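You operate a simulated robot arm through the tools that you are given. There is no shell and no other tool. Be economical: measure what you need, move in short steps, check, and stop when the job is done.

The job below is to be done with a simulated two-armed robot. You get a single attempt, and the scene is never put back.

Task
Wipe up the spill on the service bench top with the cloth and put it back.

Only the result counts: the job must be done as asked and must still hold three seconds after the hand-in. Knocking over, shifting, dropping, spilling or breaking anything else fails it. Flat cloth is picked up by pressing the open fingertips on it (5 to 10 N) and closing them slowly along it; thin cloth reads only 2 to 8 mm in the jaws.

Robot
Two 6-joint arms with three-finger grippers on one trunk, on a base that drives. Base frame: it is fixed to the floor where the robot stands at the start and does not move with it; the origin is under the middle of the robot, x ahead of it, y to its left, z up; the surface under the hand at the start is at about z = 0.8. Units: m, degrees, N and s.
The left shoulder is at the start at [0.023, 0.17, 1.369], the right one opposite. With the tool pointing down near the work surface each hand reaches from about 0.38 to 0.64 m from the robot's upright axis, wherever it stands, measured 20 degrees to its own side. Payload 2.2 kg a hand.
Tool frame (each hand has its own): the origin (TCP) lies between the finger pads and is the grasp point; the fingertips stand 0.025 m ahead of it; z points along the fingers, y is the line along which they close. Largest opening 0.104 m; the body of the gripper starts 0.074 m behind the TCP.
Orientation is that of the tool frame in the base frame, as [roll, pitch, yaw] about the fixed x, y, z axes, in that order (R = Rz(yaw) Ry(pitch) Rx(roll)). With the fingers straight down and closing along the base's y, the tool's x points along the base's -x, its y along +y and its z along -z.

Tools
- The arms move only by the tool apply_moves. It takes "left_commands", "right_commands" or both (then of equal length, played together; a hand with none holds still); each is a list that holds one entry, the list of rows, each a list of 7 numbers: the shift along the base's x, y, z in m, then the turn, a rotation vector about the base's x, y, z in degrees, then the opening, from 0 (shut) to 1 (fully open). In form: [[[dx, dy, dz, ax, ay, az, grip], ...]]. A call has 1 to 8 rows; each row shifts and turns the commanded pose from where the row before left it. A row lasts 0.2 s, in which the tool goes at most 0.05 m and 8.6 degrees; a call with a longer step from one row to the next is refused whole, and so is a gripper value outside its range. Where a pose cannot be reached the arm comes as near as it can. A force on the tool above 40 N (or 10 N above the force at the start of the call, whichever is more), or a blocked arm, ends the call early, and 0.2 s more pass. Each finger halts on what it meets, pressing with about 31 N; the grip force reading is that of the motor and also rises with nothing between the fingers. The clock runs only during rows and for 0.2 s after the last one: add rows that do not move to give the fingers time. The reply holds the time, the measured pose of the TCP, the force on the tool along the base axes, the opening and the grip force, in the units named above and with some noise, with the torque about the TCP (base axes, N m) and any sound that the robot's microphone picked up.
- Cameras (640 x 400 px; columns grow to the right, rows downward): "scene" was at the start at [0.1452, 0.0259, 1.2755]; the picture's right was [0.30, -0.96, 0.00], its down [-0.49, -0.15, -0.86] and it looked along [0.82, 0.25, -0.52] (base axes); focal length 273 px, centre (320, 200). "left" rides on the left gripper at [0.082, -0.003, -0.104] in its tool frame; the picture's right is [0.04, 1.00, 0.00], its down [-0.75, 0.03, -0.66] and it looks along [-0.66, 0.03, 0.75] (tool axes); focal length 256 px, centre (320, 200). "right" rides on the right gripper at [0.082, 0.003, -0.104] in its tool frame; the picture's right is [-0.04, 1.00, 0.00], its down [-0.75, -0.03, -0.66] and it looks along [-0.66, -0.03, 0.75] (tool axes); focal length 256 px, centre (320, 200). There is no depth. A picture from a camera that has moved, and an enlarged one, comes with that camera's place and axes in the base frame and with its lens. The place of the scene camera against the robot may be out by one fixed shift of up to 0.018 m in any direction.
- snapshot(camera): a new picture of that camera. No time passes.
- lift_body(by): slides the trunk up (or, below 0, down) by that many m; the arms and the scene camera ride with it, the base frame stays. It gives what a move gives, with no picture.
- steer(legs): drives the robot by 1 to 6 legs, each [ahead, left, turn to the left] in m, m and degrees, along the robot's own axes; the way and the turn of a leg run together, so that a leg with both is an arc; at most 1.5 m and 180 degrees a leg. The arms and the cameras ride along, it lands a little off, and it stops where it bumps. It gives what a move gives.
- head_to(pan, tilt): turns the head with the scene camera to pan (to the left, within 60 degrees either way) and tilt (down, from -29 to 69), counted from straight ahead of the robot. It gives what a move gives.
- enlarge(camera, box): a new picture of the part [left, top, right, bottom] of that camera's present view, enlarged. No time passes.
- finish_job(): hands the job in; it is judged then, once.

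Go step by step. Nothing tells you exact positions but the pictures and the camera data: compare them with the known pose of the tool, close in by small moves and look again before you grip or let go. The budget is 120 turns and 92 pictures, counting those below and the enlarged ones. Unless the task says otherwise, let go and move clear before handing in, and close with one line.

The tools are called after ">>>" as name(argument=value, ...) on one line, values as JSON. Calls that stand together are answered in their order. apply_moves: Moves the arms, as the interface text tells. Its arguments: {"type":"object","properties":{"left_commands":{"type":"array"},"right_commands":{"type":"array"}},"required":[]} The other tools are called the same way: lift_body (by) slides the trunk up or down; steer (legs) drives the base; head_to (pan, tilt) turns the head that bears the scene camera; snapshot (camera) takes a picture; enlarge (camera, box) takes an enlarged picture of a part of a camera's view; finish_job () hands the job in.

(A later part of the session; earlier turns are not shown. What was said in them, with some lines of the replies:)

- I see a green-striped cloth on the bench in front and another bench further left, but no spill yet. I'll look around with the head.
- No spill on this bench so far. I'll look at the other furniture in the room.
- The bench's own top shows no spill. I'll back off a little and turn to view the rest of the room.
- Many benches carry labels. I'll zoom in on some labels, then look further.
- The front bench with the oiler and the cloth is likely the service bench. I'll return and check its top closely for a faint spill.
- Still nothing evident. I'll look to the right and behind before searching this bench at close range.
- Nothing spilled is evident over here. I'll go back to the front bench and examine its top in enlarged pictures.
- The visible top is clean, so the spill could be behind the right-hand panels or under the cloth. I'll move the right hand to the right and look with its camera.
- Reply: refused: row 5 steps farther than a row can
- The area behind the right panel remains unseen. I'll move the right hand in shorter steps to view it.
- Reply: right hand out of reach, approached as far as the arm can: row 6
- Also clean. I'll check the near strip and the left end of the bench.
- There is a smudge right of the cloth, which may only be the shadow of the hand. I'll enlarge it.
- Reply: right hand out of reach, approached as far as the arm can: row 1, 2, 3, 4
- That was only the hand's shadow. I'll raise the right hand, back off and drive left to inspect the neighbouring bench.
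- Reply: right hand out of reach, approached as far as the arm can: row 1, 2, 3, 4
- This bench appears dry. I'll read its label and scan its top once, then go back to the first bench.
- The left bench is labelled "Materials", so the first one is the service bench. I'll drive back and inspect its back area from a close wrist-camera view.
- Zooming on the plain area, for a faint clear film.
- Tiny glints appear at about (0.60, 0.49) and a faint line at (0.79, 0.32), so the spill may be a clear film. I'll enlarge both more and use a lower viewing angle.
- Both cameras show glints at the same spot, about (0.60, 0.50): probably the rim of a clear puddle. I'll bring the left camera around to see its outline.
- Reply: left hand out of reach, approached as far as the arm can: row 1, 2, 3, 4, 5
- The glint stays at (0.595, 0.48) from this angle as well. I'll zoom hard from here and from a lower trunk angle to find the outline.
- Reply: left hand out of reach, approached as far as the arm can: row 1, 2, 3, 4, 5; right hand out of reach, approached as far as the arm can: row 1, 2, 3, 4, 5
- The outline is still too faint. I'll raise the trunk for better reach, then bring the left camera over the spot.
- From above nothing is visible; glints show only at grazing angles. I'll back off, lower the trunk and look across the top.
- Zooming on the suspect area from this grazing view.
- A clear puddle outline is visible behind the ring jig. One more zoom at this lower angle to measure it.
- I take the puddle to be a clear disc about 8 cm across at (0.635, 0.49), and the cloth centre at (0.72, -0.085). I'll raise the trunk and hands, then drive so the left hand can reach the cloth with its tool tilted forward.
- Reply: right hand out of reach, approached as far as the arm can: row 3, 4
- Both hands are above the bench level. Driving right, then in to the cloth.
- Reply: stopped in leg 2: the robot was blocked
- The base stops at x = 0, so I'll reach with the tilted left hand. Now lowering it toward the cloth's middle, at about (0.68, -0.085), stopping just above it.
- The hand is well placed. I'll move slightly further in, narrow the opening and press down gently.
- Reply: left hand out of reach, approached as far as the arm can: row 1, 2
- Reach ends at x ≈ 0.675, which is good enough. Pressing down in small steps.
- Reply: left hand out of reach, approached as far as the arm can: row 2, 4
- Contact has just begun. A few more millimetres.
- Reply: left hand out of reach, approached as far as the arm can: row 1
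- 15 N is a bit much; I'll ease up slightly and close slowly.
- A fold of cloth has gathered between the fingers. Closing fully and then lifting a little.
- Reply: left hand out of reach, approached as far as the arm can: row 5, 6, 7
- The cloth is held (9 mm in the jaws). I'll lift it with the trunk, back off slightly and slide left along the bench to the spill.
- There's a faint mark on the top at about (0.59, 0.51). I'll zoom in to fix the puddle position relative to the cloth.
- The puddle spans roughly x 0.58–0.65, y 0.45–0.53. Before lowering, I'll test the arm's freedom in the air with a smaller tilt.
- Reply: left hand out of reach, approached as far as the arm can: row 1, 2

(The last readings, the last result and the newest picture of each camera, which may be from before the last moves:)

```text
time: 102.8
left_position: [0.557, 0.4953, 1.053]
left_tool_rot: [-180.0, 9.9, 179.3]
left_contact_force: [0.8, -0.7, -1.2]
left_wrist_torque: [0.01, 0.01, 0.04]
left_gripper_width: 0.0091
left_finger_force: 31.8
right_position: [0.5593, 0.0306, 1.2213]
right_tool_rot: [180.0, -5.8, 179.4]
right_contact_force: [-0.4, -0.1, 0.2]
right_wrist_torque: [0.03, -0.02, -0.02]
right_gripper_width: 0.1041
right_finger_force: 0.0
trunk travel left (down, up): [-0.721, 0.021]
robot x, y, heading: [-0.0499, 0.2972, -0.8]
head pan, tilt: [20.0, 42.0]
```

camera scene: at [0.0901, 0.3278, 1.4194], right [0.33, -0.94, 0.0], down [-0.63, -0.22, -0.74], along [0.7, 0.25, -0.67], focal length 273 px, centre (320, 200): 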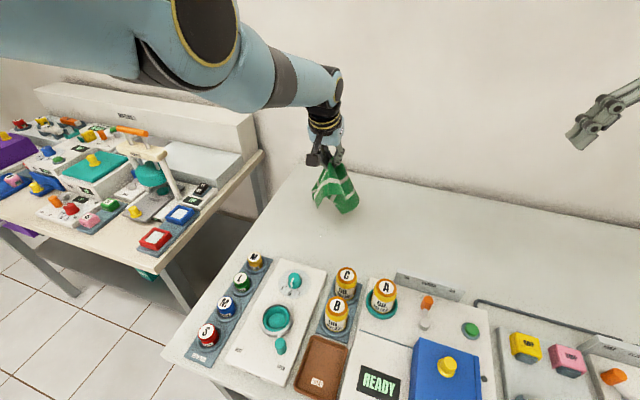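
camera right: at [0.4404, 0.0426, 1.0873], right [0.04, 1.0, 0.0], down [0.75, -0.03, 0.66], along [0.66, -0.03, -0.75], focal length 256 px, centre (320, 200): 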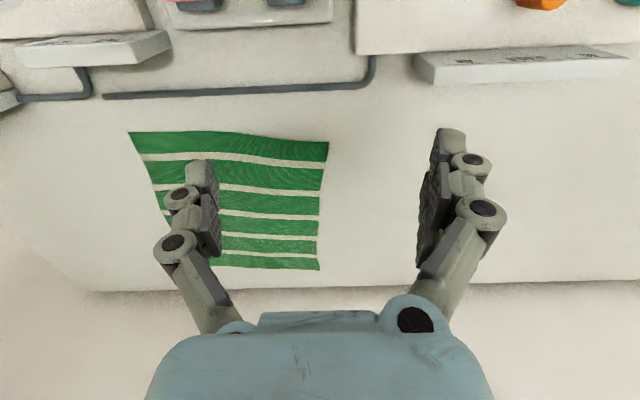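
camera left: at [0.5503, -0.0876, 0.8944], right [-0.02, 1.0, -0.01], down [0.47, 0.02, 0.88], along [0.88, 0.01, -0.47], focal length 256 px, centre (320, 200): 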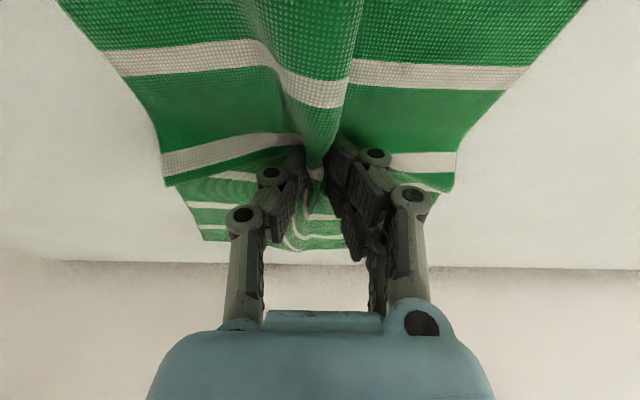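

With 10° tilt the arm has room. I'll drive in by 4 cm and lower the trunk so the cloth comes just above the puddle.

>>> steer(legs=[[0.04, 0, 0.5]])

>>> lift_body(by=-0.205)

>>> snapshot(camera="scene")

```text
time: 103.7
left_position: [0.5905, 0.4994, 1.0556]
left_tool_rot: [-180.0, 10.3, 179.8]
left_contact_force: [-0.6, 1.1, 0.3]
left_wrist_torque: [-0.01, -0.08, 0.05]
left_gripper_width: 0.009
left_finger_force: 30.8
right_position: [0.5947, 0.0356, 1.2256]
right_tool_rot: [-180.0, -5.6, 179.7]
right_contact_force: [-1.1, -0.6, 0.4]
right_wrist_torque: [-0.01, -0.06, -0.02]
right_gripper_width: 0.1039
right_finger_force: 0.0
trunk travel left (down, up): [-0.721, 0.021]
robot x, y, heading: [-0.0095, 0.3026, -0.4]
head pan, tilt: [20.0, 42.0]
```

```text
time: 105.9
left_position: [0.5947, 0.5, 0.8488]
left_tool_rot: [179.9, 10.0, 179.8]
left_contact_force: [-1.4, -0.6, -0.3]
left_wrist_torque: [0.01, -0.02, 0.06]
left_gripper_width: 0.0087
left_finger_force: 31.1
right_position: [0.6015, 0.0352, 1.0176]
right_tool_rot: [180.0, -5.9, 179.8]
right_contact_force: [0.0, 0.4, -0.3]
right_wrist_torque: [0.01, 0.02, -0.01]
right_gripper_width: 0.1039
right_finger_force: 0.1
trunk travel left (down, up): [-0.516, 0.226]
robot x, y, heading: [-0.0096, 0.2972, -0.1]
head pan, tilt: [20.0, 42.0]
```

```text
29 pictures are left
camera scene: at [0.1299, 0.3287, 1.2135], right [0.34, -0.94, 0.0], down [-0.63, -0.23, -0.74], along [0.7, 0.25, -0.67], focal length 273 px, centre (320, 200)
```

scene: 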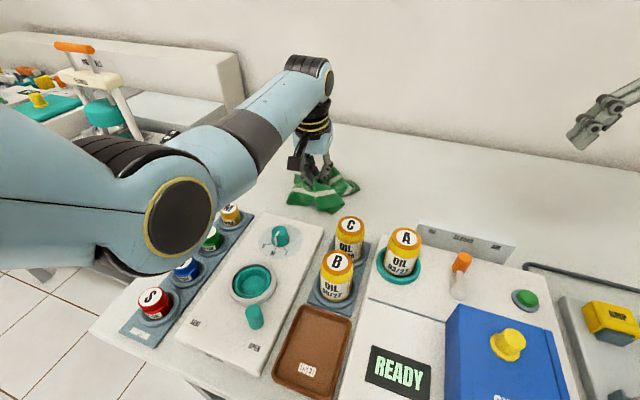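

The cloth hangs just above the spot. I'll move to the near right corner of the spill area and press gently.

>>> apply_moves(left_commands=[[[-0.01, -0.03, 0, 0, 0, 0, 0], [-0.005, -0.025, -0.005, 0, 0, 0, 0], [0, 0, -0.006, 0, 0, 0, 0], [0, 0, -0.004, 0, 0, 0, 0], [0, 0, -0.003, 0, 0, 0, 0], [0, 0, 0, 0, 0, 0, 0]]])

```text
time: 107.3
left_position: [0.58, 0.4437, 0.8287]
left_tool_rot: [179.9, 10.2, 179.8]
left_contact_force: [-0.7, -0.7, 4.0]
left_wrist_torque: [-0.01, 0.0, 0.03]
left_gripper_width: 0.0089
left_finger_force: 30.8
right_position: [0.6009, 0.0363, 1.0158]
right_tool_rot: [180.0, -5.8, 179.7]
right_contact_force: [0.4, -0.1, -1.1]
right_wrist_torque: [0.01, -0.02, -0.03]
right_gripper_width: 0.1041
right_finger_force: 0.0
trunk travel left (down, up): [-0.516, 0.226]
robot x, y, heading: [-0.0069, 0.3008, -0.1]
head pan, tilt: [20.0, 42.0]
```

Contact at 4 N. Pressing slightly more and stroking across.

>>> apply_moves(left_commands=[[[0, 0.015, -0.0015, 0, 0, 0, 0], [0, 0.03, 0, 0, 0, 0, 0], [0, 0.03, 0, 0, 0, 0, 0], [0, 0.03, 0, 0, 0, 0, 0], [0.018, 0, 0, 0, 0, 0, 0], [0, -0.035, 0, 0, 0, 0, 0], [0, -0.035, 0, 0, 0, 0, 0], [0, -0.035, 0, 0, 0, 0, 0]]])

>>> apply_moves(left_commands=[[[0.018, 0, 0, 0, 0, 0, 0], [0, 0.035, 0, 0, 0, 0, 0], [0, 0.035, 0, 0, 0, 0, 0], [0, 0.035, 0, 0, 0, 0, 0], [0.018, 0, 0, 0, 0, 0, 0], [0, -0.035, 0, 0, 0, 0, 0], [0, -0.035, 0, 0, 0, 0, 0], [0, -0.035, 0, 0, 0, 0, 0]]])

>>> apply_moves(left_commands=[[[0.015, 0, 0, 0, 0, 0, 0], [0, 0.035, 0, 0, 0, 0, 0], [0, 0.035, 0, 0, 0, 0, 0], [0, 0.035, 0, 0, 0, 0, 0], [0.01, 0, 0, 0, 0, 0, 0], [0, -0.035, 0, 0, 0, 0, 0], [0, -0.035, 0, 0, 0, 0, 0], [0, -0.035, 0, 0, 0, 0, 0]]])

>>> snapshot(camera="scene")

```text
time: 109.1
left_position: [0.5974, 0.4449, 0.8295]
left_tool_rot: [179.8, 10.0, 179.8]
left_contact_force: [0.0, 1.8, 3.6]
left_wrist_torque: [0.03, -0.04, 0.03]
left_gripper_width: 0.0089
left_finger_force: 30.6
right_position: [0.6014, 0.0353, 1.0154]
right_tool_rot: [-180.0, -5.7, 179.7]
right_contact_force: [-0.5, 0.5, -0.4]
right_wrist_torque: [0.04, -0.02, 0.0]
right_gripper_width: 0.104
right_finger_force: 0.1
trunk travel left (down, up): [-0.516, 0.226]
robot x, y, heading: [-0.0077, 0.2981, -0.3]
head pan, tilt: [20.0, 42.0]
```

```text
time: 110.9
left_position: [0.6329, 0.4451, 0.8274]
left_tool_rot: [179.9, 10.0, 179.7]
left_contact_force: [-0.8, 0.9, 4.0]
left_wrist_torque: [0.02, -0.02, 0.03]
left_gripper_width: 0.009
left_finger_force: 30.9
right_position: [0.6003, 0.035, 1.0161]
right_tool_rot: [-180.0, -5.8, 179.9]
right_contact_force: [-0.7, -0.9, 0.5]
right_wrist_torque: [0.01, 0.0, -0.02]
right_gripper_width: 0.1039
right_finger_force: 0.0
trunk travel left (down, up): [-0.516, 0.226]
robot x, y, heading: [-0.0049, 0.3047, -0.3]
head pan, tilt: [20.0, 42.0]
```

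```text
time: 112.7
left_position: [0.6458, 0.4488, 0.8352]
left_tool_rot: [180.0, 10.1, 179.8]
left_contact_force: [-0.4, 0.0, 0.2]
left_wrist_torque: [-0.01, -0.02, 0.03]
left_gripper_width: 0.0089
left_finger_force: 30.7
left hand out of reach, approached as far as the arm can: row 1, 7, 8
right_position: [0.6006, 0.0349, 1.0153]
right_tool_rot: [179.9, -5.9, 179.8]
right_contact_force: [0.5, 0.1, 0.8]
right_wrist_torque: [0.0, -0.04, -0.01]
right_gripper_width: 0.1041
right_finger_force: 0.0
trunk travel left (down, up): [-0.516, 0.226]
robot x, y, heading: [-0.0059, 0.3035, -0.2]
head pan, tilt: [20.0, 42.0]
```

```text
28 pictures are left
camera scene: at [0.1297, 0.328, 1.2134], right [0.34, -0.94, 0.0], down [-0.63, -0.23, -0.74], along [0.7, 0.25, -0.67], focal length 273 px, centre (320, 200)
```

scene: 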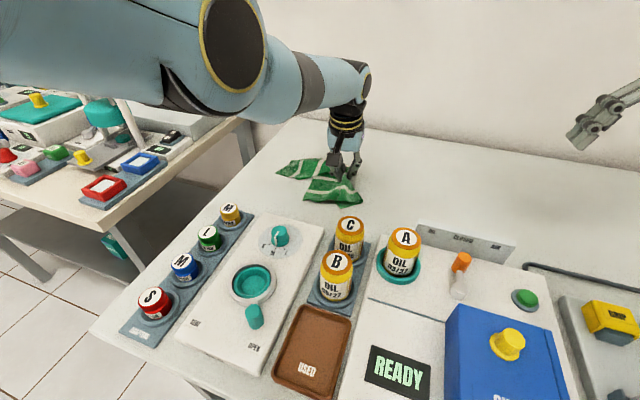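

Strokes done. I'll lift the cloth and check whether the puddle is gone.

>>> lift_body(by=0.2)

>>> enlarge(camera="scene", box=[280, 190, 392, 260])

```text
time: 114.9
left_position: [0.6512, 0.4478, 1.0445]
left_tool_rot: [-179.9, 10.9, 179.8]
left_contact_force: [0.0, -0.5, -0.1]
left_wrist_torque: [0.0, 0.01, 0.04]
left_gripper_width: 0.0092
left_finger_force: 31.1
right_position: [0.6, 0.0359, 1.2153]
right_tool_rot: [-179.9, -5.8, 179.8]
right_contact_force: [-0.2, 0.9, 0.4]
right_wrist_torque: [-0.01, -0.01, -0.04]
right_gripper_width: 0.104
right_finger_force: 0.0
trunk travel left (down, up): [-0.716, 0.026]
robot x, y, heading: [-0.0109, 0.3022, -0.2]
head pan, tilt: [20.0, 42.0]
```

```text
5.71 times, centred on (336, 225) of scene
camera zoom: at [0.129, 0.3286, 1.4142], right [0.34, -0.94, 0.0], down [-0.63, -0.23, -0.74], along [0.7, 0.25, -0.67], focal length 1560 px, centre (229, 57)
```

zoom: 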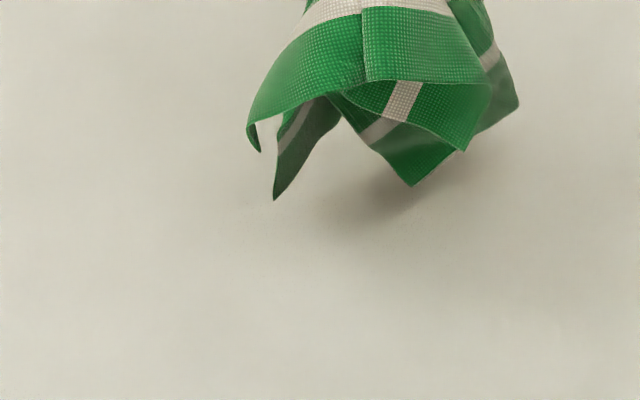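

Nothing obvious remains, but I want a shallower view to be sure. Backing off with the cloth held high and clear.

>>> steer(legs=[[-0.43, 0, 0], [0, 0.15, 0]])

>>> lift_body(by=-0.08)

>>> head_to(pan=0, tilt=25)

>>> snapshot(camera="scene")

>>> enlarge(camera="scene", box=[264, 180, 360, 240])

```text
time: 118.4
left_position: [0.2337, 0.5955, 1.0453]
left_tool_rot: [180.0, 10.9, 179.6]
left_contact_force: [-0.4, 1.0, -0.7]
left_wrist_torque: [-0.03, -0.01, 0.05]
left_gripper_width: 0.0089
left_finger_force: 31.2
right_position: [0.1823, 0.1831, 1.2157]
right_tool_rot: [-180.0, -5.8, 179.5]
right_contact_force: [-0.4, 0.5, 0.3]
right_wrist_torque: [-0.01, -0.02, -0.01]
right_gripper_width: 0.1039
right_finger_force: 0.0
trunk travel left (down, up): [-0.716, 0.026]
robot x, y, heading: [-0.4253, 0.4534, -0.6]
head pan, tilt: [20.0, 42.0]
```

```text
time: 119.6
left_position: [0.2347, 0.5973, 0.9662]
left_tool_rot: [179.9, 11.0, 179.7]
left_contact_force: [0.2, 0.6, -0.3]
left_wrist_torque: [-0.01, 0.02, 0.01]
left_gripper_width: 0.009
left_finger_force: 30.7
right_position: [0.1826, 0.1828, 1.1377]
right_tool_rot: [-180.0, -5.7, 179.6]
right_contact_force: [-0.1, -0.3, 0.1]
right_wrist_torque: [0.01, -0.05, 0.03]
right_gripper_width: 0.1038
right_finger_force: 0.1
trunk travel left (down, up): [-0.636, 0.106]
robot x, y, heading: [-0.4267, 0.4548, -0.3]
head pan, tilt: [20.0, 42.0]
```

```text
time: 120.4
left_position: [0.2337, 0.5962, 0.9634]
left_tool_rot: [-180.0, 10.9, 179.6]
left_contact_force: [0.5, 0.4, -0.7]
left_wrist_torque: [0.0, -0.01, 0.01]
left_gripper_width: 0.0089
left_finger_force: 31.8
right_position: [0.1815, 0.1835, 1.1357]
right_tool_rot: [-180.0, -5.8, 179.6]
right_contact_force: [-0.5, -0.3, -0.4]
right_wrist_torque: [0.0, -0.01, 0.02]
right_gripper_width: 0.1039
right_finger_force: 0.1
trunk travel left (down, up): [-0.636, 0.106]
robot x, y, heading: [-0.4236, 0.4509, -0.1]
head pan, tilt: [0.0, 25.0]
```

```text
26 pictures are left
camera scene: at [-0.2749, 0.4502, 1.3604], right [-0.01, -1.0, 0.0], down [-0.42, 0.0, -0.91], along [0.91, -0.01, -0.42], focal length 273 px, centre (320, 200)
```

scene: 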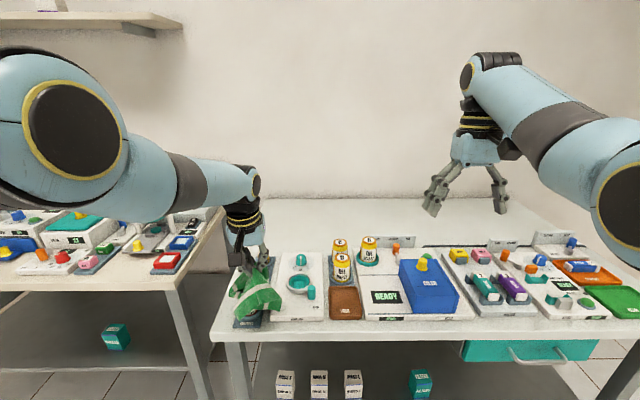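

```text
6.67 times, centred on (312, 210) of scene
camera zoom: at [-0.2749, 0.4502, 1.3604], right [-0.01, -1.0, 0.0], down [-0.42, 0.0, -0.91], along [0.91, -0.01, -0.42], focal length 1820 px, centre (373, 133)
```

zoom: 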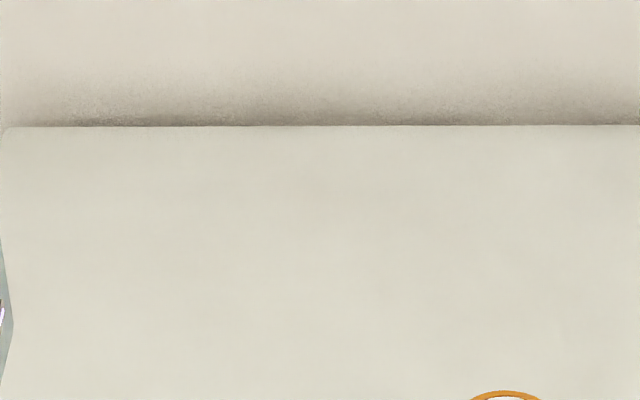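

The spill spot lies a bit lower in the picture; zooming there (no time passes), then raising the trunk since the cloth hangs near the adapters.

>>> enlarge(camera="scene", box=[260, 200, 356, 260])

>>> enlarge(camera="scene", box=[210, 230, 306, 290])

>>> lift_body(by=0.08)

>>> enlarge(camera="scene", box=[200, 230, 328, 330])

```text
6.67 times, centred on (308, 230) of scene
camera zoom: at [-0.2749, 0.4502, 1.3604], right [-0.01, -1.0, 0.0], down [-0.42, 0.0, -0.91], along [0.91, -0.01, -0.42], focal length 1820 px, centre (400, 0)
```

zoom: 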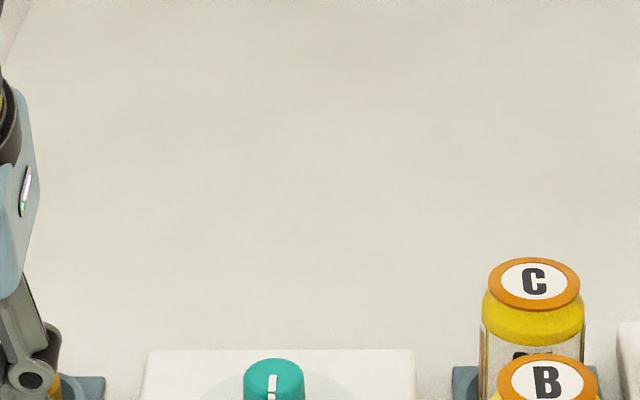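

```text
6.67 times, centred on (258, 260) of scene
camera zoom: at [-0.2749, 0.4502, 1.3604], right [-0.01, -1.0, 0.0], down [-0.42, 0.0, -0.91], along [0.91, -0.01, -0.42], focal length 1820 px, centre (733, -200)
```

zoom: 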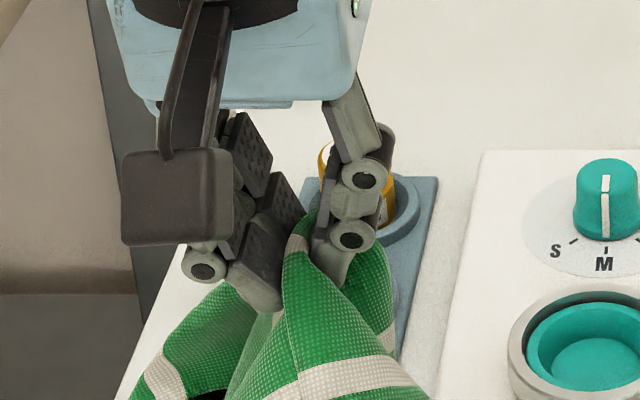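

```text
time: 121.6
left_position: [0.2338, 0.5971, 1.0438]
left_tool_rot: [180.0, 10.9, 179.6]
left_contact_force: [0.5, 0.3, -1.0]
left_wrist_torque: [0.04, -0.01, 0.02]
left_gripper_width: 0.009
left_finger_force: 31.2
right_position: [0.1822, 0.1837, 1.2153]
right_tool_rot: [-180.0, -5.9, 179.6]
right_contact_force: [0.1, 0.3, -0.6]
right_wrist_torque: [-0.08, 0.05, -0.03]
right_gripper_width: 0.104
right_finger_force: 0.0
trunk travel left (down, up): [-0.716, 0.026]
robot x, y, heading: [-0.4269, 0.4514, -0.6]
head pan, tilt: [0.0, 25.0]
```

```text
4.00 times, centred on (264, 280) of scene
camera zoom: at [-0.2748, 0.45, 1.4405], right [-0.01, -1.0, 0.0], down [-0.42, 0.0, -0.91], along [0.91, -0.01, -0.42], focal length 1092 px, centre (544, -120)
```

zoom: 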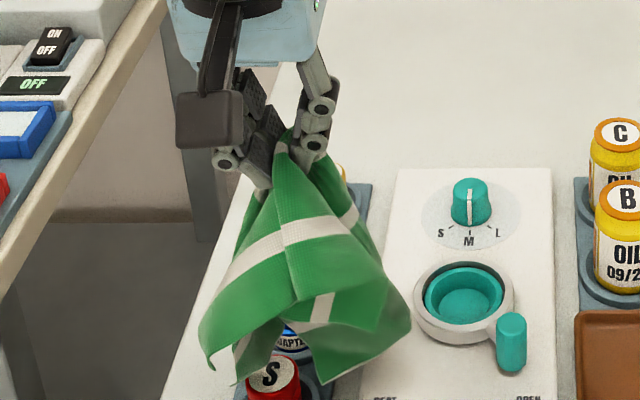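

The adapters look undisturbed. I'll back up a little more so the cloth is clear of the bench, then lower for the same grazing view as before.

>>> steer(legs=[[-0.14, 0, 0]])

>>> lift_body(by=-0.33)

>>> head_to(pan=0, tilt=20)

>>> snapshot(camera="scene")

>>> enlarge(camera="scene", box=[250, 160, 346, 220])

```text
time: 122.9
left_position: [0.0939, 0.599, 1.0446]
left_tool_rot: [180.0, 10.8, 179.9]
left_contact_force: [-0.5, -0.3, -0.5]
left_wrist_torque: [0.0, -0.04, 0.04]
left_gripper_width: 0.0088
left_finger_force: 31.0
right_position: [0.0444, 0.1859, 1.2148]
right_tool_rot: [-180.0, -5.8, 179.8]
right_contact_force: [0.5, -0.1, 0.4]
right_wrist_torque: [0.03, 0.02, 0.02]
right_gripper_width: 0.1035
right_finger_force: 0.1
trunk travel left (down, up): [-0.716, 0.026]
robot x, y, heading: [-0.5687, 0.4545, -0.1]
head pan, tilt: [0.0, 25.0]
```

```text
time: 126.2
left_position: [0.0831, 0.5997, 0.6824]
left_tool_rot: [-180.0, 8.0, 179.9]
left_contact_force: [0.3, -0.7, -0.3]
left_wrist_torque: [0.0, 0.0, 0.05]
left_gripper_width: 0.0091
left_finger_force: 30.7
right_position: [0.0426, 0.1867, 0.8601]
right_tool_rot: [-180.0, -8.1, 179.9]
right_contact_force: [0.2, -0.9, 0.4]
right_wrist_torque: [0.02, -0.02, -0.01]
right_gripper_width: 0.1039
right_finger_force: 0.1
trunk travel left (down, up): [-0.386, 0.356]
robot x, y, heading: [-0.5624, 0.4546, -0.3]
head pan, tilt: [0.0, 25.0]
```

```text
time: 126.8
left_position: [0.0846, 0.6003, 0.6822]
left_tool_rot: [180.0, 8.0, 179.9]
left_contact_force: [0.1, -0.9, 0.3]
left_wrist_torque: [-0.02, -0.02, 0.05]
left_gripper_width: 0.0093
left_finger_force: 31.3
right_position: [0.042, 0.1866, 0.8599]
right_tool_rot: [180.0, -8.3, 179.9]
right_contact_force: [0.1, -0.8, 0.4]
right_wrist_torque: [0.01, 0.02, -0.02]
right_gripper_width: 0.104
right_finger_force: 0.0
trunk travel left (down, up): [-0.386, 0.356]
robot x, y, heading: [-0.5632, 0.4536, -0.0]
head pan, tilt: [0.0, 20.0]
```

```text
21 pictures are left
camera scene: at [-0.4084, 0.4514, 1.1146], right [0.0, -1.0, 0.0], down [-0.34, 0.0, -0.94], along [0.94, 0.0, -0.34], focal length 273 px, centre (320, 200)
```

scene: 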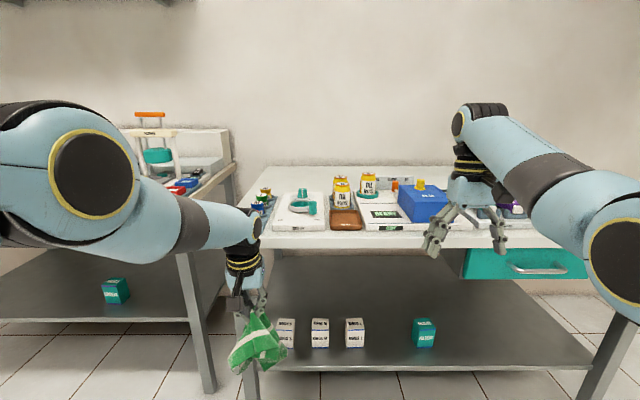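

```text
6.67 times, centred on (298, 190) of scene
camera zoom: at [-0.4084, 0.4514, 1.1146], right [0.0, -1.0, 0.0], down [-0.34, 0.0, -0.94], along [0.94, 0.0, -0.34], focal length 1820 px, centre (467, 267)
```

zoom: 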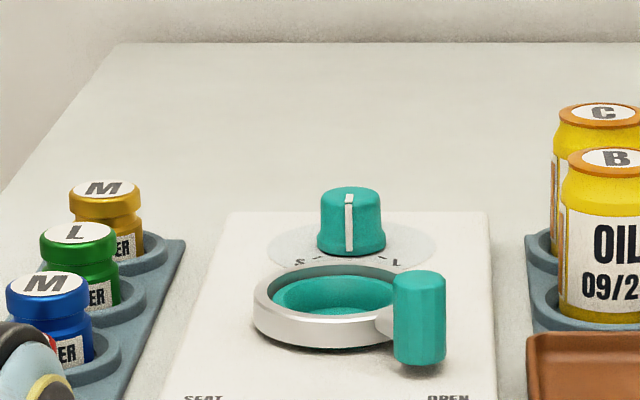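

The rim seems gone from here. One stronger zoom on the exact spot.

>>> enlarge(camera="scene", box=[272, 164, 336, 204])

```text
10.00 times, centred on (304, 184) of scene
camera zoom: at [-0.4084, 0.4514, 1.1146], right [0.0, -1.0, 0.0], down [-0.34, 0.0, -0.94], along [0.94, 0.0, -0.34], focal length 2730 px, centre (480, 360)
```

zoom: 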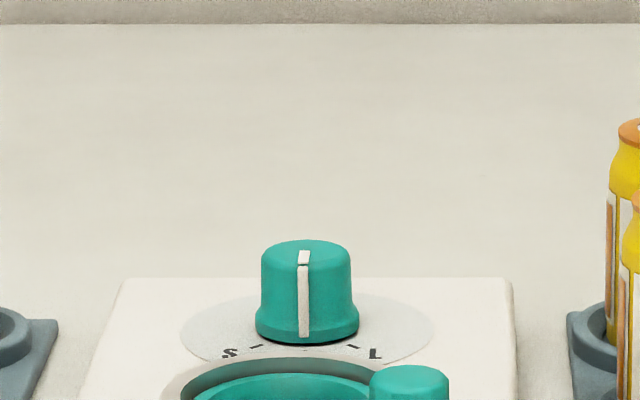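

The puddle is wiped away. Now I'll raise the trunk fully and carry the cloth back to its old place, TCP at (0.662, -0.086).

>>> lift_body(by=0.355)

>>> steer(legs=[[0, -0.685, 0], [0.3, 0, 0]])

>>> head_to(pan=15, tilt=40)

>>> snapshot(camera="scene")

```text
time: 130.3
left_position: [0.0956, 0.6002, 1.0727]
left_tool_rot: [180.0, 11.0, 179.9]
left_contact_force: [1.2, -0.1, -0.3]
left_wrist_torque: [-0.01, 0.01, 0.07]
left_gripper_width: 0.0086
left_finger_force: 30.5
right_position: [0.0424, 0.1861, 1.2141]
right_tool_rot: [180.0, -8.3, 179.9]
right_contact_force: [-0.4, -0.1, -0.2]
right_wrist_torque: [-0.01, 0.06, 0.0]
right_gripper_width: 0.1043
right_finger_force: 0.0
trunk travel left (down, up): [-0.741, 0.001]
robot x, y, heading: [-0.5636, 0.4518, -0.2]
head pan, tilt: [0.0, 20.0]
```

```text
time: 135.8
left_position: [0.3959, -0.1056, 1.0726]
left_tool_rot: [180.0, 11.0, 179.5]
left_contact_force: [0.3, 0.3, -0.9]
left_wrist_torque: [0.01, 0.02, 0.04]
left_gripper_width: 0.0091
left_finger_force: 30.7
right_position: [0.3405, -0.5173, 1.2153]
right_tool_rot: [-180.0, -8.3, 179.5]
right_contact_force: [0.8, -0.2, 0.7]
right_wrist_torque: [-0.02, -0.02, 0.03]
right_gripper_width: 0.104
right_finger_force: 0.1
trunk travel left (down, up): [-0.741, 0.001]
robot x, y, heading: [-0.2662, -0.243, -0.6]
head pan, tilt: [0.0, 20.0]
```

```text
time: 136.6
left_position: [0.3947, -0.1039, 1.0742]
left_tool_rot: [-179.9, 11.1, 179.6]
left_contact_force: [-0.1, 0.1, -0.1]
left_wrist_torque: [0.02, 0.01, 0.01]
left_gripper_width: 0.0089
left_finger_force: 30.4
right_position: [0.3391, -0.5175, 1.2154]
right_tool_rot: [-180.0, -8.2, 179.5]
right_contact_force: [-0.4, 0.7, -0.8]
right_wrist_torque: [0.01, -0.01, 0.01]
right_gripper_width: 0.104
right_finger_force: 0.2
trunk travel left (down, up): [-0.741, 0.001]
robot x, y, heading: [-0.2696, -0.2479, -0.6]
head pan, tilt: [15.0, 40.0]
```

```text
18 pictures are left
camera scene: at [-0.125, -0.228, 1.4425], right [0.25, -0.97, 0.0], down [-0.62, -0.16, -0.77], along [0.74, 0.19, -0.64], focal length 273 px, centre (320, 200)
```

scene: 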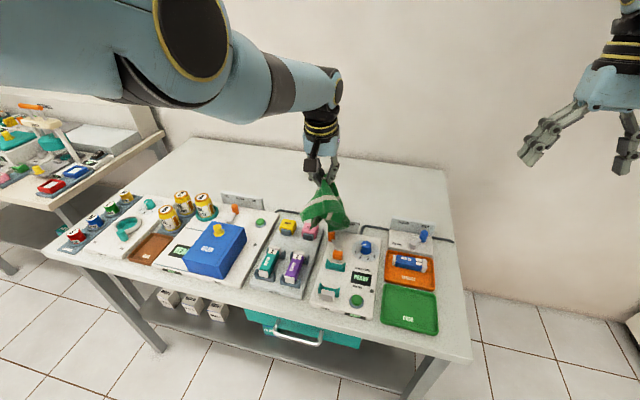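

Clear of everything. Driving the rest of the way in and lowering the trunk until the cloth nears the top.

>>> steer(legs=[[0.262, 0.018, 0.5]])

>>> lift_body(by=-0.2)

>>> snapshot(camera="scene")

```text
time: 138.4
left_position: [0.653, -0.0833, 1.073]
left_tool_rot: [-179.9, 11.1, 180.0]
left_contact_force: [0.3, 0.6, -1.1]
left_wrist_torque: [0.03, 0.0, 0.02]
left_gripper_width: 0.0089
left_finger_force: 31.3
right_position: [0.5996, -0.4957, 1.2146]
right_tool_rot: [180.0, -8.3, 179.9]
right_contact_force: [0.4, 0.2, -1.0]
right_wrist_torque: [0.02, -0.03, -0.01]
right_gripper_width: 0.1044
right_finger_force: 0.1
trunk travel left (down, up): [-0.741, 0.001]
robot x, y, heading: [-0.0106, -0.2327, 0.0]
head pan, tilt: [15.0, 40.0]
```

```text
time: 140.6
left_position: [0.6534, -0.0829, 0.8726]
left_tool_rot: [-179.9, 11.1, -180.0]
left_contact_force: [-0.8, 0.9, -0.7]
left_wrist_torque: [0.01, -0.06, 0.02]
left_gripper_width: 0.009
left_finger_force: 31.1
right_position: [0.6006, -0.495, 1.0153]
right_tool_rot: [-180.0, -8.2, 179.9]
right_contact_force: [0.4, -0.7, 0.9]
right_wrist_torque: [-0.02, 0.03, 0.0]
right_gripper_width: 0.104
right_finger_force: 0.0
trunk travel left (down, up): [-0.541, 0.201]
robot x, y, heading: [-0.0092, -0.2326, -0.2]
head pan, tilt: [15.0, 40.0]
```

```text
17 pictures are left
camera scene: at [0.1337, -0.2097, 1.2417], right [0.26, -0.97, 0.0], down [-0.62, -0.17, -0.77], along [0.74, 0.2, -0.64], focal length 273 px, centre (320, 200)
```

scene: 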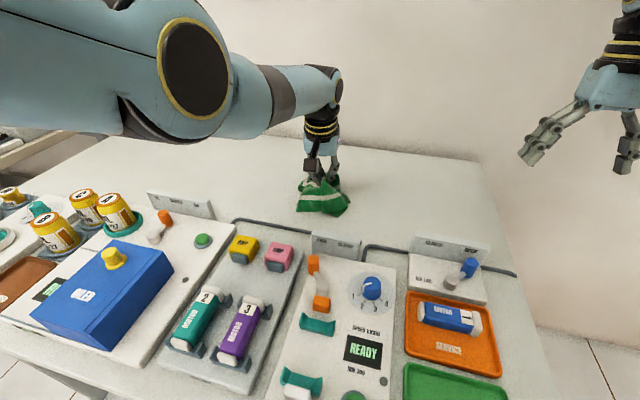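

Lowering the cloth the last centimetres and checking the contact before opening.

>>> apply_moves(left_commands=[[[0.005, -0.003, -0.012, 0, 0, 0, 0], [0.005, 0, -0.012, 0, 0, 0, 0], [0, 0, -0.01, 0, 0, 0, 0], [0, 0, -0.006, 0, 0, 0, 0], [0, 0, 0, 0, 0, 0, 0]]])

```text
time: 141.8
left_position: [0.6439, -0.0795, 0.8468]
left_tool_rot: [180.0, 11.0, -180.0]
left_contact_force: [-0.3, -0.2, 0.2]
left_wrist_torque: [-0.04, -0.02, 0.0]
left_gripper_width: 0.0091
left_finger_force: 31.0
left hand out of reach, approached as far as the arm can: row 1, 2, 3
right_position: [0.601, -0.4945, 1.0149]
right_tool_rot: [180.0, -8.3, 179.8]
right_contact_force: [0.1, 0.7, 0.2]
right_wrist_torque: [-0.01, 0.0, 0.0]
right_gripper_width: 0.1042
right_finger_force: 0.0
trunk travel left (down, up): [-0.541, 0.201]
robot x, y, heading: [-0.0074, -0.2302, -0.2]
head pan, tilt: [15.0, 40.0]
```

Reach is limiting; I'll tilt the tool forward again, which reaches further, and move 3 cm ahead, then lower with the trunk.

>>> apply_moves(left_commands=[[[0.01, -0.002, 0.005, 0, -5, 0, 0], [0.01, -0.002, 0.005, 0, -5, 0, 0], [0.01, 0, 0, 0, 0, 0, 0], [0, 0, 0, 0, 0, 0, 0]]])

```text
time: 142.8
left_position: [0.6751, -0.0855, 0.8542]
left_tool_rot: [-179.9, 21.1, -179.9]
left_contact_force: [0.4, 0.1, -0.3]
left_wrist_torque: [0.0, -0.03, -0.01]
left_gripper_width: 0.009
left_finger_force: 31.5
right_position: [0.6012, -0.4945, 1.0153]
right_tool_rot: [179.9, -8.1, 179.9]
right_contact_force: [-0.4, 0.4, 0.5]
right_wrist_torque: [0.0, 0.02, 0.01]
right_gripper_width: 0.1039
right_finger_force: 0.0
trunk travel left (down, up): [-0.541, 0.201]
robot x, y, heading: [-0.0093, -0.233, 0.3]
head pan, tilt: [15.0, 40.0]
```

>>> lift_body(by=-0.022)

>>> apply_moves(left_commands=[[[0, 0, 0, 0, 0, 0, 0.1], [0, 0, 0, 0, 0, 0, 0.2], [0, 0, 0, 0, 0, 0, 0.35], [0, 0, 0, 0, 0, 0, 0.5], [0, 0, 0, 0, 0, 0, 0.7], [0, 0, 0, 0, 0, 0, 0.9], [0, 0, 0, 0, 0, 0, 1], [0, 0, 0, 0, 0, 0, 1]]])

>>> snapshot(camera="left")

```text
time: 143.5
left_position: [0.6759, -0.0856, 0.8337]
left_tool_rot: [180.0, 21.2, 180.0]
left_contact_force: [1.2, 0.7, 2.1]
left_wrist_torque: [0.0, 0.01, -0.02]
left_gripper_width: 0.009
left_finger_force: 30.8
right_position: [0.5992, -0.4964, 0.9937]
right_tool_rot: [-180.0, -8.3, 179.9]
right_contact_force: [0.3, -0.3, 0.2]
right_wrist_torque: [0.0, 0.0, 0.0]
right_gripper_width: 0.1041
right_finger_force: 0.1
trunk travel left (down, up): [-0.519, 0.223]
robot x, y, heading: [-0.0084, -0.2319, -0.0]
head pan, tilt: [15.0, 40.0]
```

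```text
time: 145.3
left_position: [0.6764, -0.0845, 0.8332]
left_tool_rot: [-179.9, 21.1, -180.0]
left_contact_force: [-0.3, -0.2, 0.0]
left_wrist_torque: [0.0, 0.0, 0.01]
left_gripper_width: 0.1038
left_finger_force: 0.2
right_position: [0.6008, -0.4945, 0.9928]
right_tool_rot: [180.0, -8.4, 179.9]
right_contact_force: [0.2, -0.6, -0.3]
right_wrist_torque: [0.04, 0.0, -0.01]
right_gripper_width: 0.1038
right_finger_force: 0.1
trunk travel left (down, up): [-0.519, 0.223]
robot x, y, heading: [-0.0063, -0.2312, -0.1]
head pan, tilt: [15.0, 40.0]
```

```text
16 pictures are left
camera left: at [0.5627, -0.0885, 0.9001], right [-0.04, 1.0, -0.01], down [0.47, 0.03, 0.88], along [0.88, 0.03, -0.47], focal length 256 px, centre (320, 200)
```

left: 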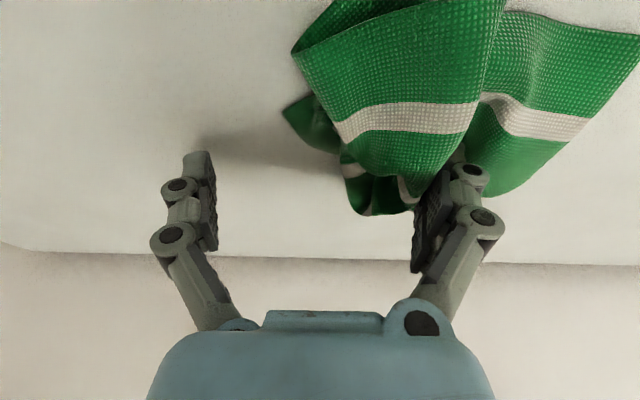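

Released; the cloth leans on the left finger. I'll narrow slightly away from it and rise, then look.

>>> apply_moves(left_commands=[[[0, 0, 0, 0, 0, 0, 0.85], [0, 0, 0, 0, 0, 0, 0.8], [0, 0, 0, 0, 0, 0, 0.8]]])

>>> lift_body(by=0.2)

>>> snapshot(camera="scene")

>>> snapshot(camera="left")

```text
time: 146.1
left_position: [0.6763, -0.0851, 0.8333]
left_tool_rot: [-180.0, 21.1, -180.0]
left_contact_force: [1.2, 0.5, 1.4]
left_wrist_torque: [0.11, 0.04, 0.01]
left_gripper_width: 0.0841
left_finger_force: 0.6
right_position: [0.5986, -0.4957, 0.9921]
right_tool_rot: [-180.0, -8.3, 179.9]
right_contact_force: [-0.6, 0.0, 0.0]
right_wrist_torque: [0.03, 0.0, 0.0]
right_gripper_width: 0.1043
right_finger_force: 0.1
trunk travel left (down, up): [-0.519, 0.223]
robot x, y, heading: [-0.008, -0.2311, -0.2]
head pan, tilt: [15.0, 40.0]
```

```text
time: 148.3
left_position: [0.6746, -0.0857, 1.0326]
left_tool_rot: [180.0, 21.0, -180.0]
left_contact_force: [0.7, 0.2, -0.7]
left_wrist_torque: [0.02, 0.0, 0.02]
left_gripper_width: 0.083
left_finger_force: 0.1
right_position: [0.6004, -0.4954, 1.193]
right_tool_rot: [-180.0, -8.3, 179.9]
right_contact_force: [0.2, -0.3, -0.2]
right_wrist_torque: [0.02, 0.03, 0.01]
right_gripper_width: 0.104
right_finger_force: 0.1
trunk travel left (down, up): [-0.719, 0.023]
robot x, y, heading: [-0.0086, -0.2314, 0.1]
head pan, tilt: [15.0, 40.0]
```

```text
15 pictures are left
camera scene: at [0.1333, -0.2098, 1.4202], right [0.26, -0.97, 0.0], down [-0.62, -0.17, -0.77], along [0.74, 0.2, -0.64], focal length 273 px, centre (320, 200)
```

scene: 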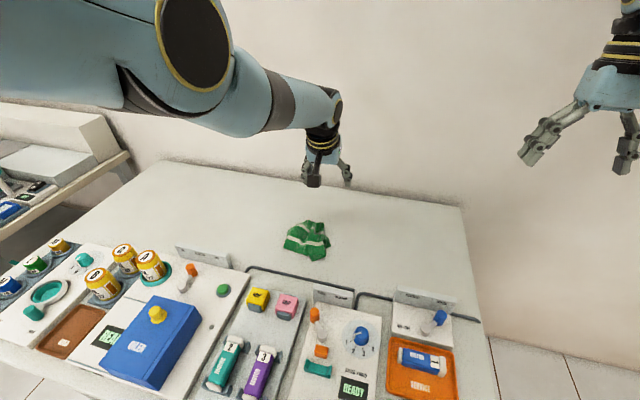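

```text
14 pictures are left
camera left: at [0.5618, -0.0886, 1.1002], right [-0.04, 1.0, -0.01], down [0.47, 0.03, 0.88], along [0.88, 0.03, -0.47], focal length 256 px, centre (320, 200)
```

left: 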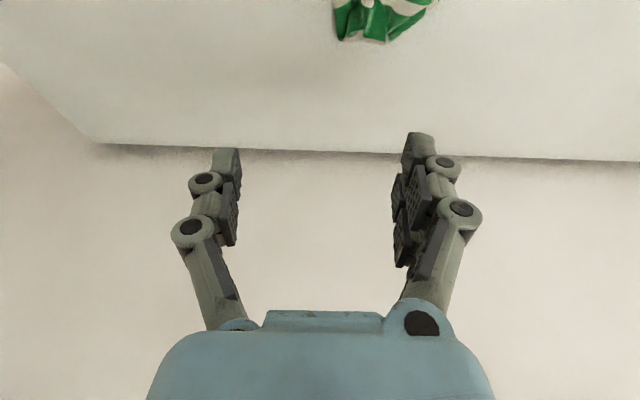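

The cloth lies at about (0.64, -0.04), some 9 cm from its old centre (0.72, -0.085), so I'll regrasp it and move it back properly. First a closer look.

>>> enlarge(camera="scene", box=[250, 200, 362, 270])

```text
5.71 times, centred on (306, 235) of scene
camera zoom: at [0.1333, -0.2098, 1.4202], right [0.26, -0.97, 0.0], down [-0.62, -0.17, -0.77], along [0.74, 0.2, -0.64], focal length 1560 px, centre (400, 0)
```

zoom: 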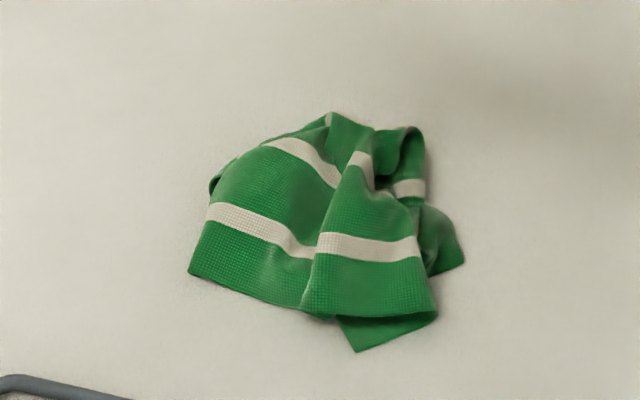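

I'll centre the open hand over the ridge at (0.66, -0.04) and lower with the trunk.

>>> apply_moves(left_commands=[[[-0.01, 0.024, 0, 0, 0, 0, 1], [-0.01, 0.022, 0, 0, 0, 0, 1], [0, 0, 0, 0, 0, 0, 1], [0, 0, 0, 0, 0, 0, 1]]])

>>> lift_body(by=-0.165)

>>> snapshot(camera="left")

```text
time: 149.3
left_position: [0.6741, -0.041, 1.023]
left_tool_rot: [-179.9, 21.1, 180.0]
left_contact_force: [0.7, -0.4, 0.3]
left_wrist_torque: [-0.01, 0.0, 0.01]
left_gripper_width: 0.1042
left_finger_force: 0.1
left hand out of reach, approached as far as the arm can: row 1, 2
right_position: [0.5996, -0.4954, 1.193]
right_tool_rot: [180.0, -8.2, 179.8]
right_contact_force: [-0.9, 0.1, 0.8]
right_wrist_torque: [0.03, -0.01, 0.06]
right_gripper_width: 0.1042
right_finger_force: 0.1
trunk travel left (down, up): [-0.719, 0.023]
robot x, y, heading: [-0.0092, -0.2312, 0.2]
head pan, tilt: [15.0, 40.0]
```

```text
time: 151.1
left_position: [0.675, -0.04, 0.8582]
left_tool_rot: [-180.0, 20.9, 180.0]
left_contact_force: [-0.1, 0.0, 0.3]
left_wrist_torque: [0.01, -0.02, -0.01]
left_gripper_width: 0.1041
left_finger_force: 0.0
right_position: [0.5997, -0.4953, 1.028]
right_tool_rot: [180.0, -8.2, 179.9]
right_contact_force: [-0.8, 0.3, 0.1]
right_wrist_torque: [0.02, -0.02, 0.01]
right_gripper_width: 0.1041
right_finger_force: 0.1
trunk travel left (down, up): [-0.554, 0.188]
robot x, y, heading: [-0.0076, -0.2305, 0.2]
head pan, tilt: [15.0, 40.0]
```

```text
12 pictures are left
camera left: at [0.5618, -0.0445, 0.9254], right [-0.04, 1.0, -0.01], down [0.47, 0.03, 0.88], along [0.88, 0.03, -0.47], focal length 256 px, centre (320, 200)
```

left: 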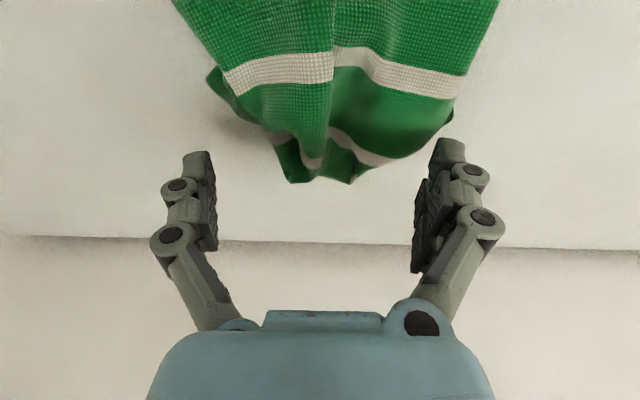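

The wrist view puts the cloth centre at about (0.675, -0.04), right between the fingers. Pressing down and closing slowly.

>>> lift_body(by=-0.031)

>>> apply_moves(left_commands=[[[0, 0, 0, 0, 0, 0, 0.85], [0, 0, 0, 0, 0, 0, 0.7], [0, 0, 0, 0, 0, 0, 0.55], [0, 0, 0, 0, 0, 0, 0.42], [0, 0, 0, 0, 0, 0, 0.3], [0, 0, 0, 0, 0, 0, 0.15], [0, 0, 0, 0, 0, 0, 0], [0, 0, 0, 0, 0, 0, 0]]])

>>> lift_body(by=0.1)

>>> snapshot(camera="scene")

```text
time: 151.9
left_position: [0.6753, -0.0422, 0.8261]
left_tool_rot: [179.9, 20.9, -180.0]
left_contact_force: [0.2, -0.8, 3.2]
left_wrist_torque: [0.18, 0.04, 0.01]
left_gripper_width: 0.1039
left_finger_force: 0.0
right_position: [0.5999, -0.4947, 0.997]
right_tool_rot: [180.0, -8.2, 179.9]
right_contact_force: [0.0, -0.4, -0.5]
right_wrist_torque: [0.01, 0.02, 0.0]
right_gripper_width: 0.1039
right_finger_force: 0.1
trunk travel left (down, up): [-0.523, 0.219]
robot x, y, heading: [-0.008, -0.2293, 0.1]
head pan, tilt: [15.0, 40.0]
```

```text
time: 153.7
left_position: [0.6756, -0.042, 0.8291]
left_tool_rot: [179.9, 21.0, 180.0]
left_contact_force: [0.9, -2.6, 23.5]
left_wrist_torque: [-0.12, 0.2, -0.01]
left_gripper_width: 0.0157
left_finger_force: 31.3
right_position: [0.5978, -0.4957, 0.9976]
right_tool_rot: [-180.0, -8.1, 179.9]
right_contact_force: [0.5, -0.7, -1.1]
right_wrist_torque: [-0.01, 0.0, 0.01]
right_gripper_width: 0.1037
right_finger_force: 0.0
trunk travel left (down, up): [-0.523, 0.219]
robot x, y, heading: [-0.0085, -0.2276, -0.0]
head pan, tilt: [15.0, 40.0]
```

```text
time: 155.0
left_position: [0.6747, -0.0426, 0.9258]
left_tool_rot: [-180.0, 20.8, -180.0]
left_contact_force: [-0.4, 0.5, -0.1]
left_wrist_torque: [0.06, 0.01, 0.02]
left_gripper_width: 0.0148
left_finger_force: 31.4
right_position: [0.5993, -0.4955, 1.0959]
right_tool_rot: [179.9, -8.3, 179.9]
right_contact_force: [-0.3, 0.4, -0.6]
right_wrist_torque: [-0.04, 0.02, 0.07]
right_gripper_width: 0.104
right_finger_force: 0.0
trunk travel left (down, up): [-0.623, 0.119]
robot x, y, heading: [-0.0104, -0.2292, 0.0]
head pan, tilt: [15.0, 40.0]
```

```text
11 pictures are left
camera scene: at [0.1336, -0.2097, 1.324], right [0.26, -0.97, 0.0], down [-0.62, -0.17, -0.77], along [0.74, 0.2, -0.64], focal length 273 px, centre (320, 200)
```

scene: 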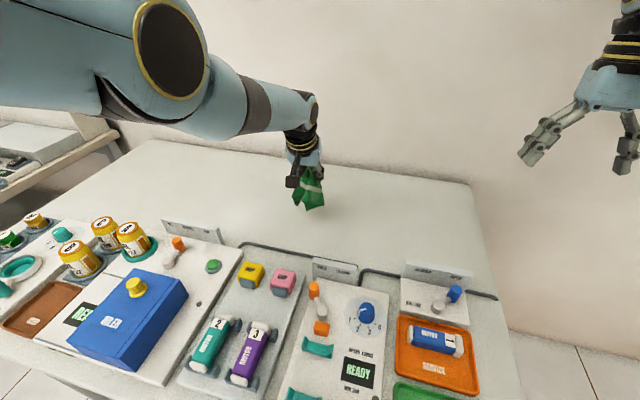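

Held again. Moving it 5 cm right and further forward by tilting more.

>>> apply_moves(left_commands=[[[0.01, -0.016, 0, 0, -5, 0, 0], [0.01, -0.016, 0, 0, -5, 0, 0], [0.01, -0.014, 0, 0, -5, 0, 0], [0.01, 0, 0, 0, 0, 0, 0], [0, 0, 0, 0, 0, 0, 0]]])

```text
time: 156.2
left_position: [0.7058, -0.0846, 0.9298]
left_tool_rot: [179.9, 35.9, 179.9]
left_contact_force: [0.8, 0.7, -0.8]
left_wrist_torque: [0.07, 0.02, 0.0]
left_gripper_width: 0.0145
left_finger_force: 30.6
left hand out of reach, approached as far as the arm can: row 4
right_position: [0.6002, -0.4951, 1.0967]
right_tool_rot: [180.0, -8.2, 179.9]
right_contact_force: [0.2, -0.2, 0.6]
right_wrist_torque: [0.01, -0.01, -0.03]
right_gripper_width: 0.1039
right_finger_force: 0.1
trunk travel left (down, up): [-0.623, 0.119]
robot x, y, heading: [-0.0098, -0.229, 0.1]
head pan, tilt: [15.0, 40.0]
```

The tip is now over (0.72, -0.085), the old centre. Lowering and releasing.

>>> lift_body(by=-0.099)

>>> apply_moves(left_commands=[[[0, 0, 0, 0, 0, 0, 0.15], [0, 0, 0, 0, 0, 0, 0.3], [0, 0, 0, 0, 0, 0, 0.45], [0, 0, 0, 0, 0, 0, 0.6], [0, 0, 0, 0, 0, 0, 0.8], [0, 0, 0, 0, 0, 0, 1], [0, 0, 0, 0, 0, 0, 1], [0, 0, 0, 0, 0, 0, 1]]])

>>> lift_body(by=0.22)

>>> snapshot(camera="scene")

```text
time: 157.6
left_position: [0.7066, -0.0864, 0.833]
left_tool_rot: [-179.9, 35.8, 179.9]
left_contact_force: [0.4, 0.3, 1.2]
left_wrist_torque: [0.09, 0.01, 0.0]
left_gripper_width: 0.0145
left_finger_force: 31.4
right_position: [0.5996, -0.4954, 0.9965]
right_tool_rot: [-180.0, -8.2, 179.9]
right_contact_force: [-0.2, -0.8, -0.5]
right_wrist_torque: [0.01, 0.03, -0.02]
right_gripper_width: 0.1039
right_finger_force: 0.0
trunk travel left (down, up): [-0.524, 0.218]
robot x, y, heading: [-0.0058, -0.2296, -0.2]
head pan, tilt: [15.0, 40.0]
```

```text
time: 159.3
left_position: [0.7068, -0.0859, 0.8308]
left_tool_rot: [179.9, 35.6, -180.0]
left_contact_force: [0.0, 0.5, 0.6]
left_wrist_torque: [0.02, -0.01, 0.01]
left_gripper_width: 0.1041
left_finger_force: 0.1
right_position: [0.6006, -0.4953, 0.9981]
right_tool_rot: [180.0, -8.4, 179.9]
right_contact_force: [0.9, -0.6, 0.7]
right_wrist_torque: [-0.02, 0.02, 0.02]
right_gripper_width: 0.1041
right_finger_force: 0.0
trunk travel left (down, up): [-0.524, 0.218]
robot x, y, heading: [-0.0087, -0.2329, 0.3]
head pan, tilt: [15.0, 40.0]
```

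```text
time: 161.7
left_position: [0.7052, -0.0851, 1.0515]
left_tool_rot: [-179.9, 35.7, 179.9]
left_contact_force: [0.0, 0.4, -0.5]
left_wrist_torque: [0.0, -0.03, 0.01]
left_gripper_width: 0.1041
left_finger_force: 0.1
right_position: [0.6, -0.495, 1.2156]
right_tool_rot: [-180.0, -8.3, 179.9]
right_contact_force: [-1.3, 0.2, 0.1]
right_wrist_torque: [-0.01, 0.01, 0.03]
right_gripper_width: 0.1039
right_finger_force: 0.0
right hand out of reach, approached as far as the arm can: row 1
trunk travel left (down, up): [-0.742, 0.0]
robot x, y, heading: [-0.0098, -0.2305, -0.1]
head pan, tilt: [15.0, 40.0]
```

```text
10 pictures are left
camera scene: at [0.1331, -0.2097, 1.4429], right [0.26, -0.97, 0.0], down [-0.62, -0.17, -0.77], along [0.74, 0.2, -0.64], focal length 273 px, centre (320, 200)
```

scene: 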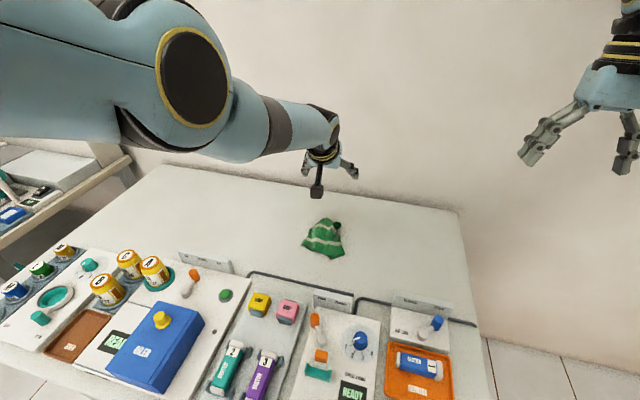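

The cloth is back at about (0.71, -0.08), close to its old centre. I'll back off and take one last overall look.

>>> steer(legs=[[-0.4, 0, 0]])

>>> head_to(pan=12, tilt=32)

>>> snapshot(camera="scene")

>>> enlarge(camera="scene", box=[80, 140, 400, 340])

```text
time: 164.1
left_position: [0.3097, -0.0858, 1.0502]
left_tool_rot: [179.9, 35.9, 179.9]
left_contact_force: [0.4, 0.7, 0.5]
left_wrist_torque: [0.0, -0.01, -0.01]
left_gripper_width: 0.1037
left_finger_force: 0.1
right_position: [0.2027, -0.4956, 1.2157]
right_tool_rot: [-179.9, -8.3, 179.8]
right_contact_force: [0.1, 0.9, -0.5]
right_wrist_torque: [0.0, 0.01, -0.01]
right_gripper_width: 0.104
right_finger_force: 0.1
trunk travel left (down, up): [-0.742, 0.0]
robot x, y, heading: [-0.4062, -0.231, -0.4]
head pan, tilt: [15.0, 40.0]
```

```text
time: 164.8
left_position: [0.309, -0.0865, 1.0527]
left_tool_rot: [180.0, 35.9, 179.9]
left_contact_force: [0.1, -0.1, -0.5]
left_wrist_torque: [0.01, -0.01, -0.02]
left_gripper_width: 0.104
left_finger_force: 0.0
right_position: [0.2012, -0.4968, 1.2171]
right_tool_rot: [180.0, -8.2, 179.8]
right_contact_force: [0.7, 0.9, 0.3]
right_wrist_torque: [-0.02, -0.01, 0.01]
right_gripper_width: 0.1042
right_finger_force: 0.1
trunk travel left (down, up): [-0.742, 0.0]
robot x, y, heading: [-0.4063, -0.2292, -0.0]
head pan, tilt: [12.0, 32.0]
```

```text
9 pictures are left
camera scene: at [-0.2591, -0.213, 1.4553], right [0.21, -0.98, 0.0], down [-0.52, -0.11, -0.85], along [0.83, 0.18, -0.53], focal length 273 px, centre (320, 200)
```

scene: 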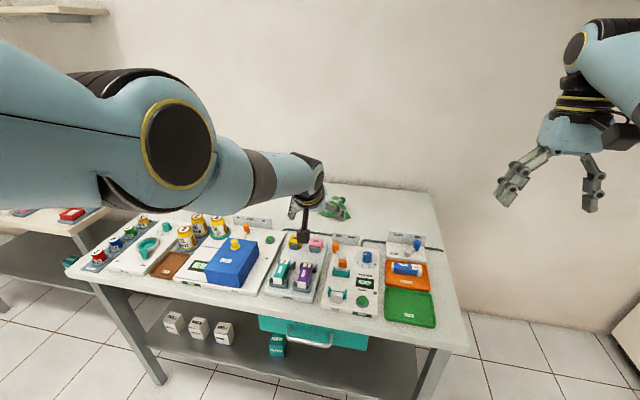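

```text
2.00 times, centred on (240, 240) of scene
camera zoom: at [-0.2591, -0.213, 1.4553], right [0.21, -0.98, 0.0], down [-0.52, -0.11, -0.85], along [0.83, 0.18, -0.53], focal length 546 px, centre (480, 120)
```

zoom: 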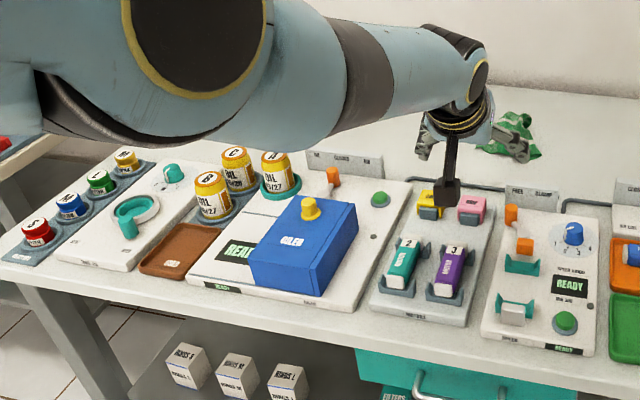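

Everything else stands where it was, the puddle is gone, the cloth is back in place and both hands are clear, so I'm handing in.

>>> finish_job()

```text
The job is handed in.
```

I wiped up the clear spill on the service bench and put the cloth back within about 2 cm of where it was, though it lies crumpled rather than flat. Nothing else on the bench looks disturbed, and both hands are clear.
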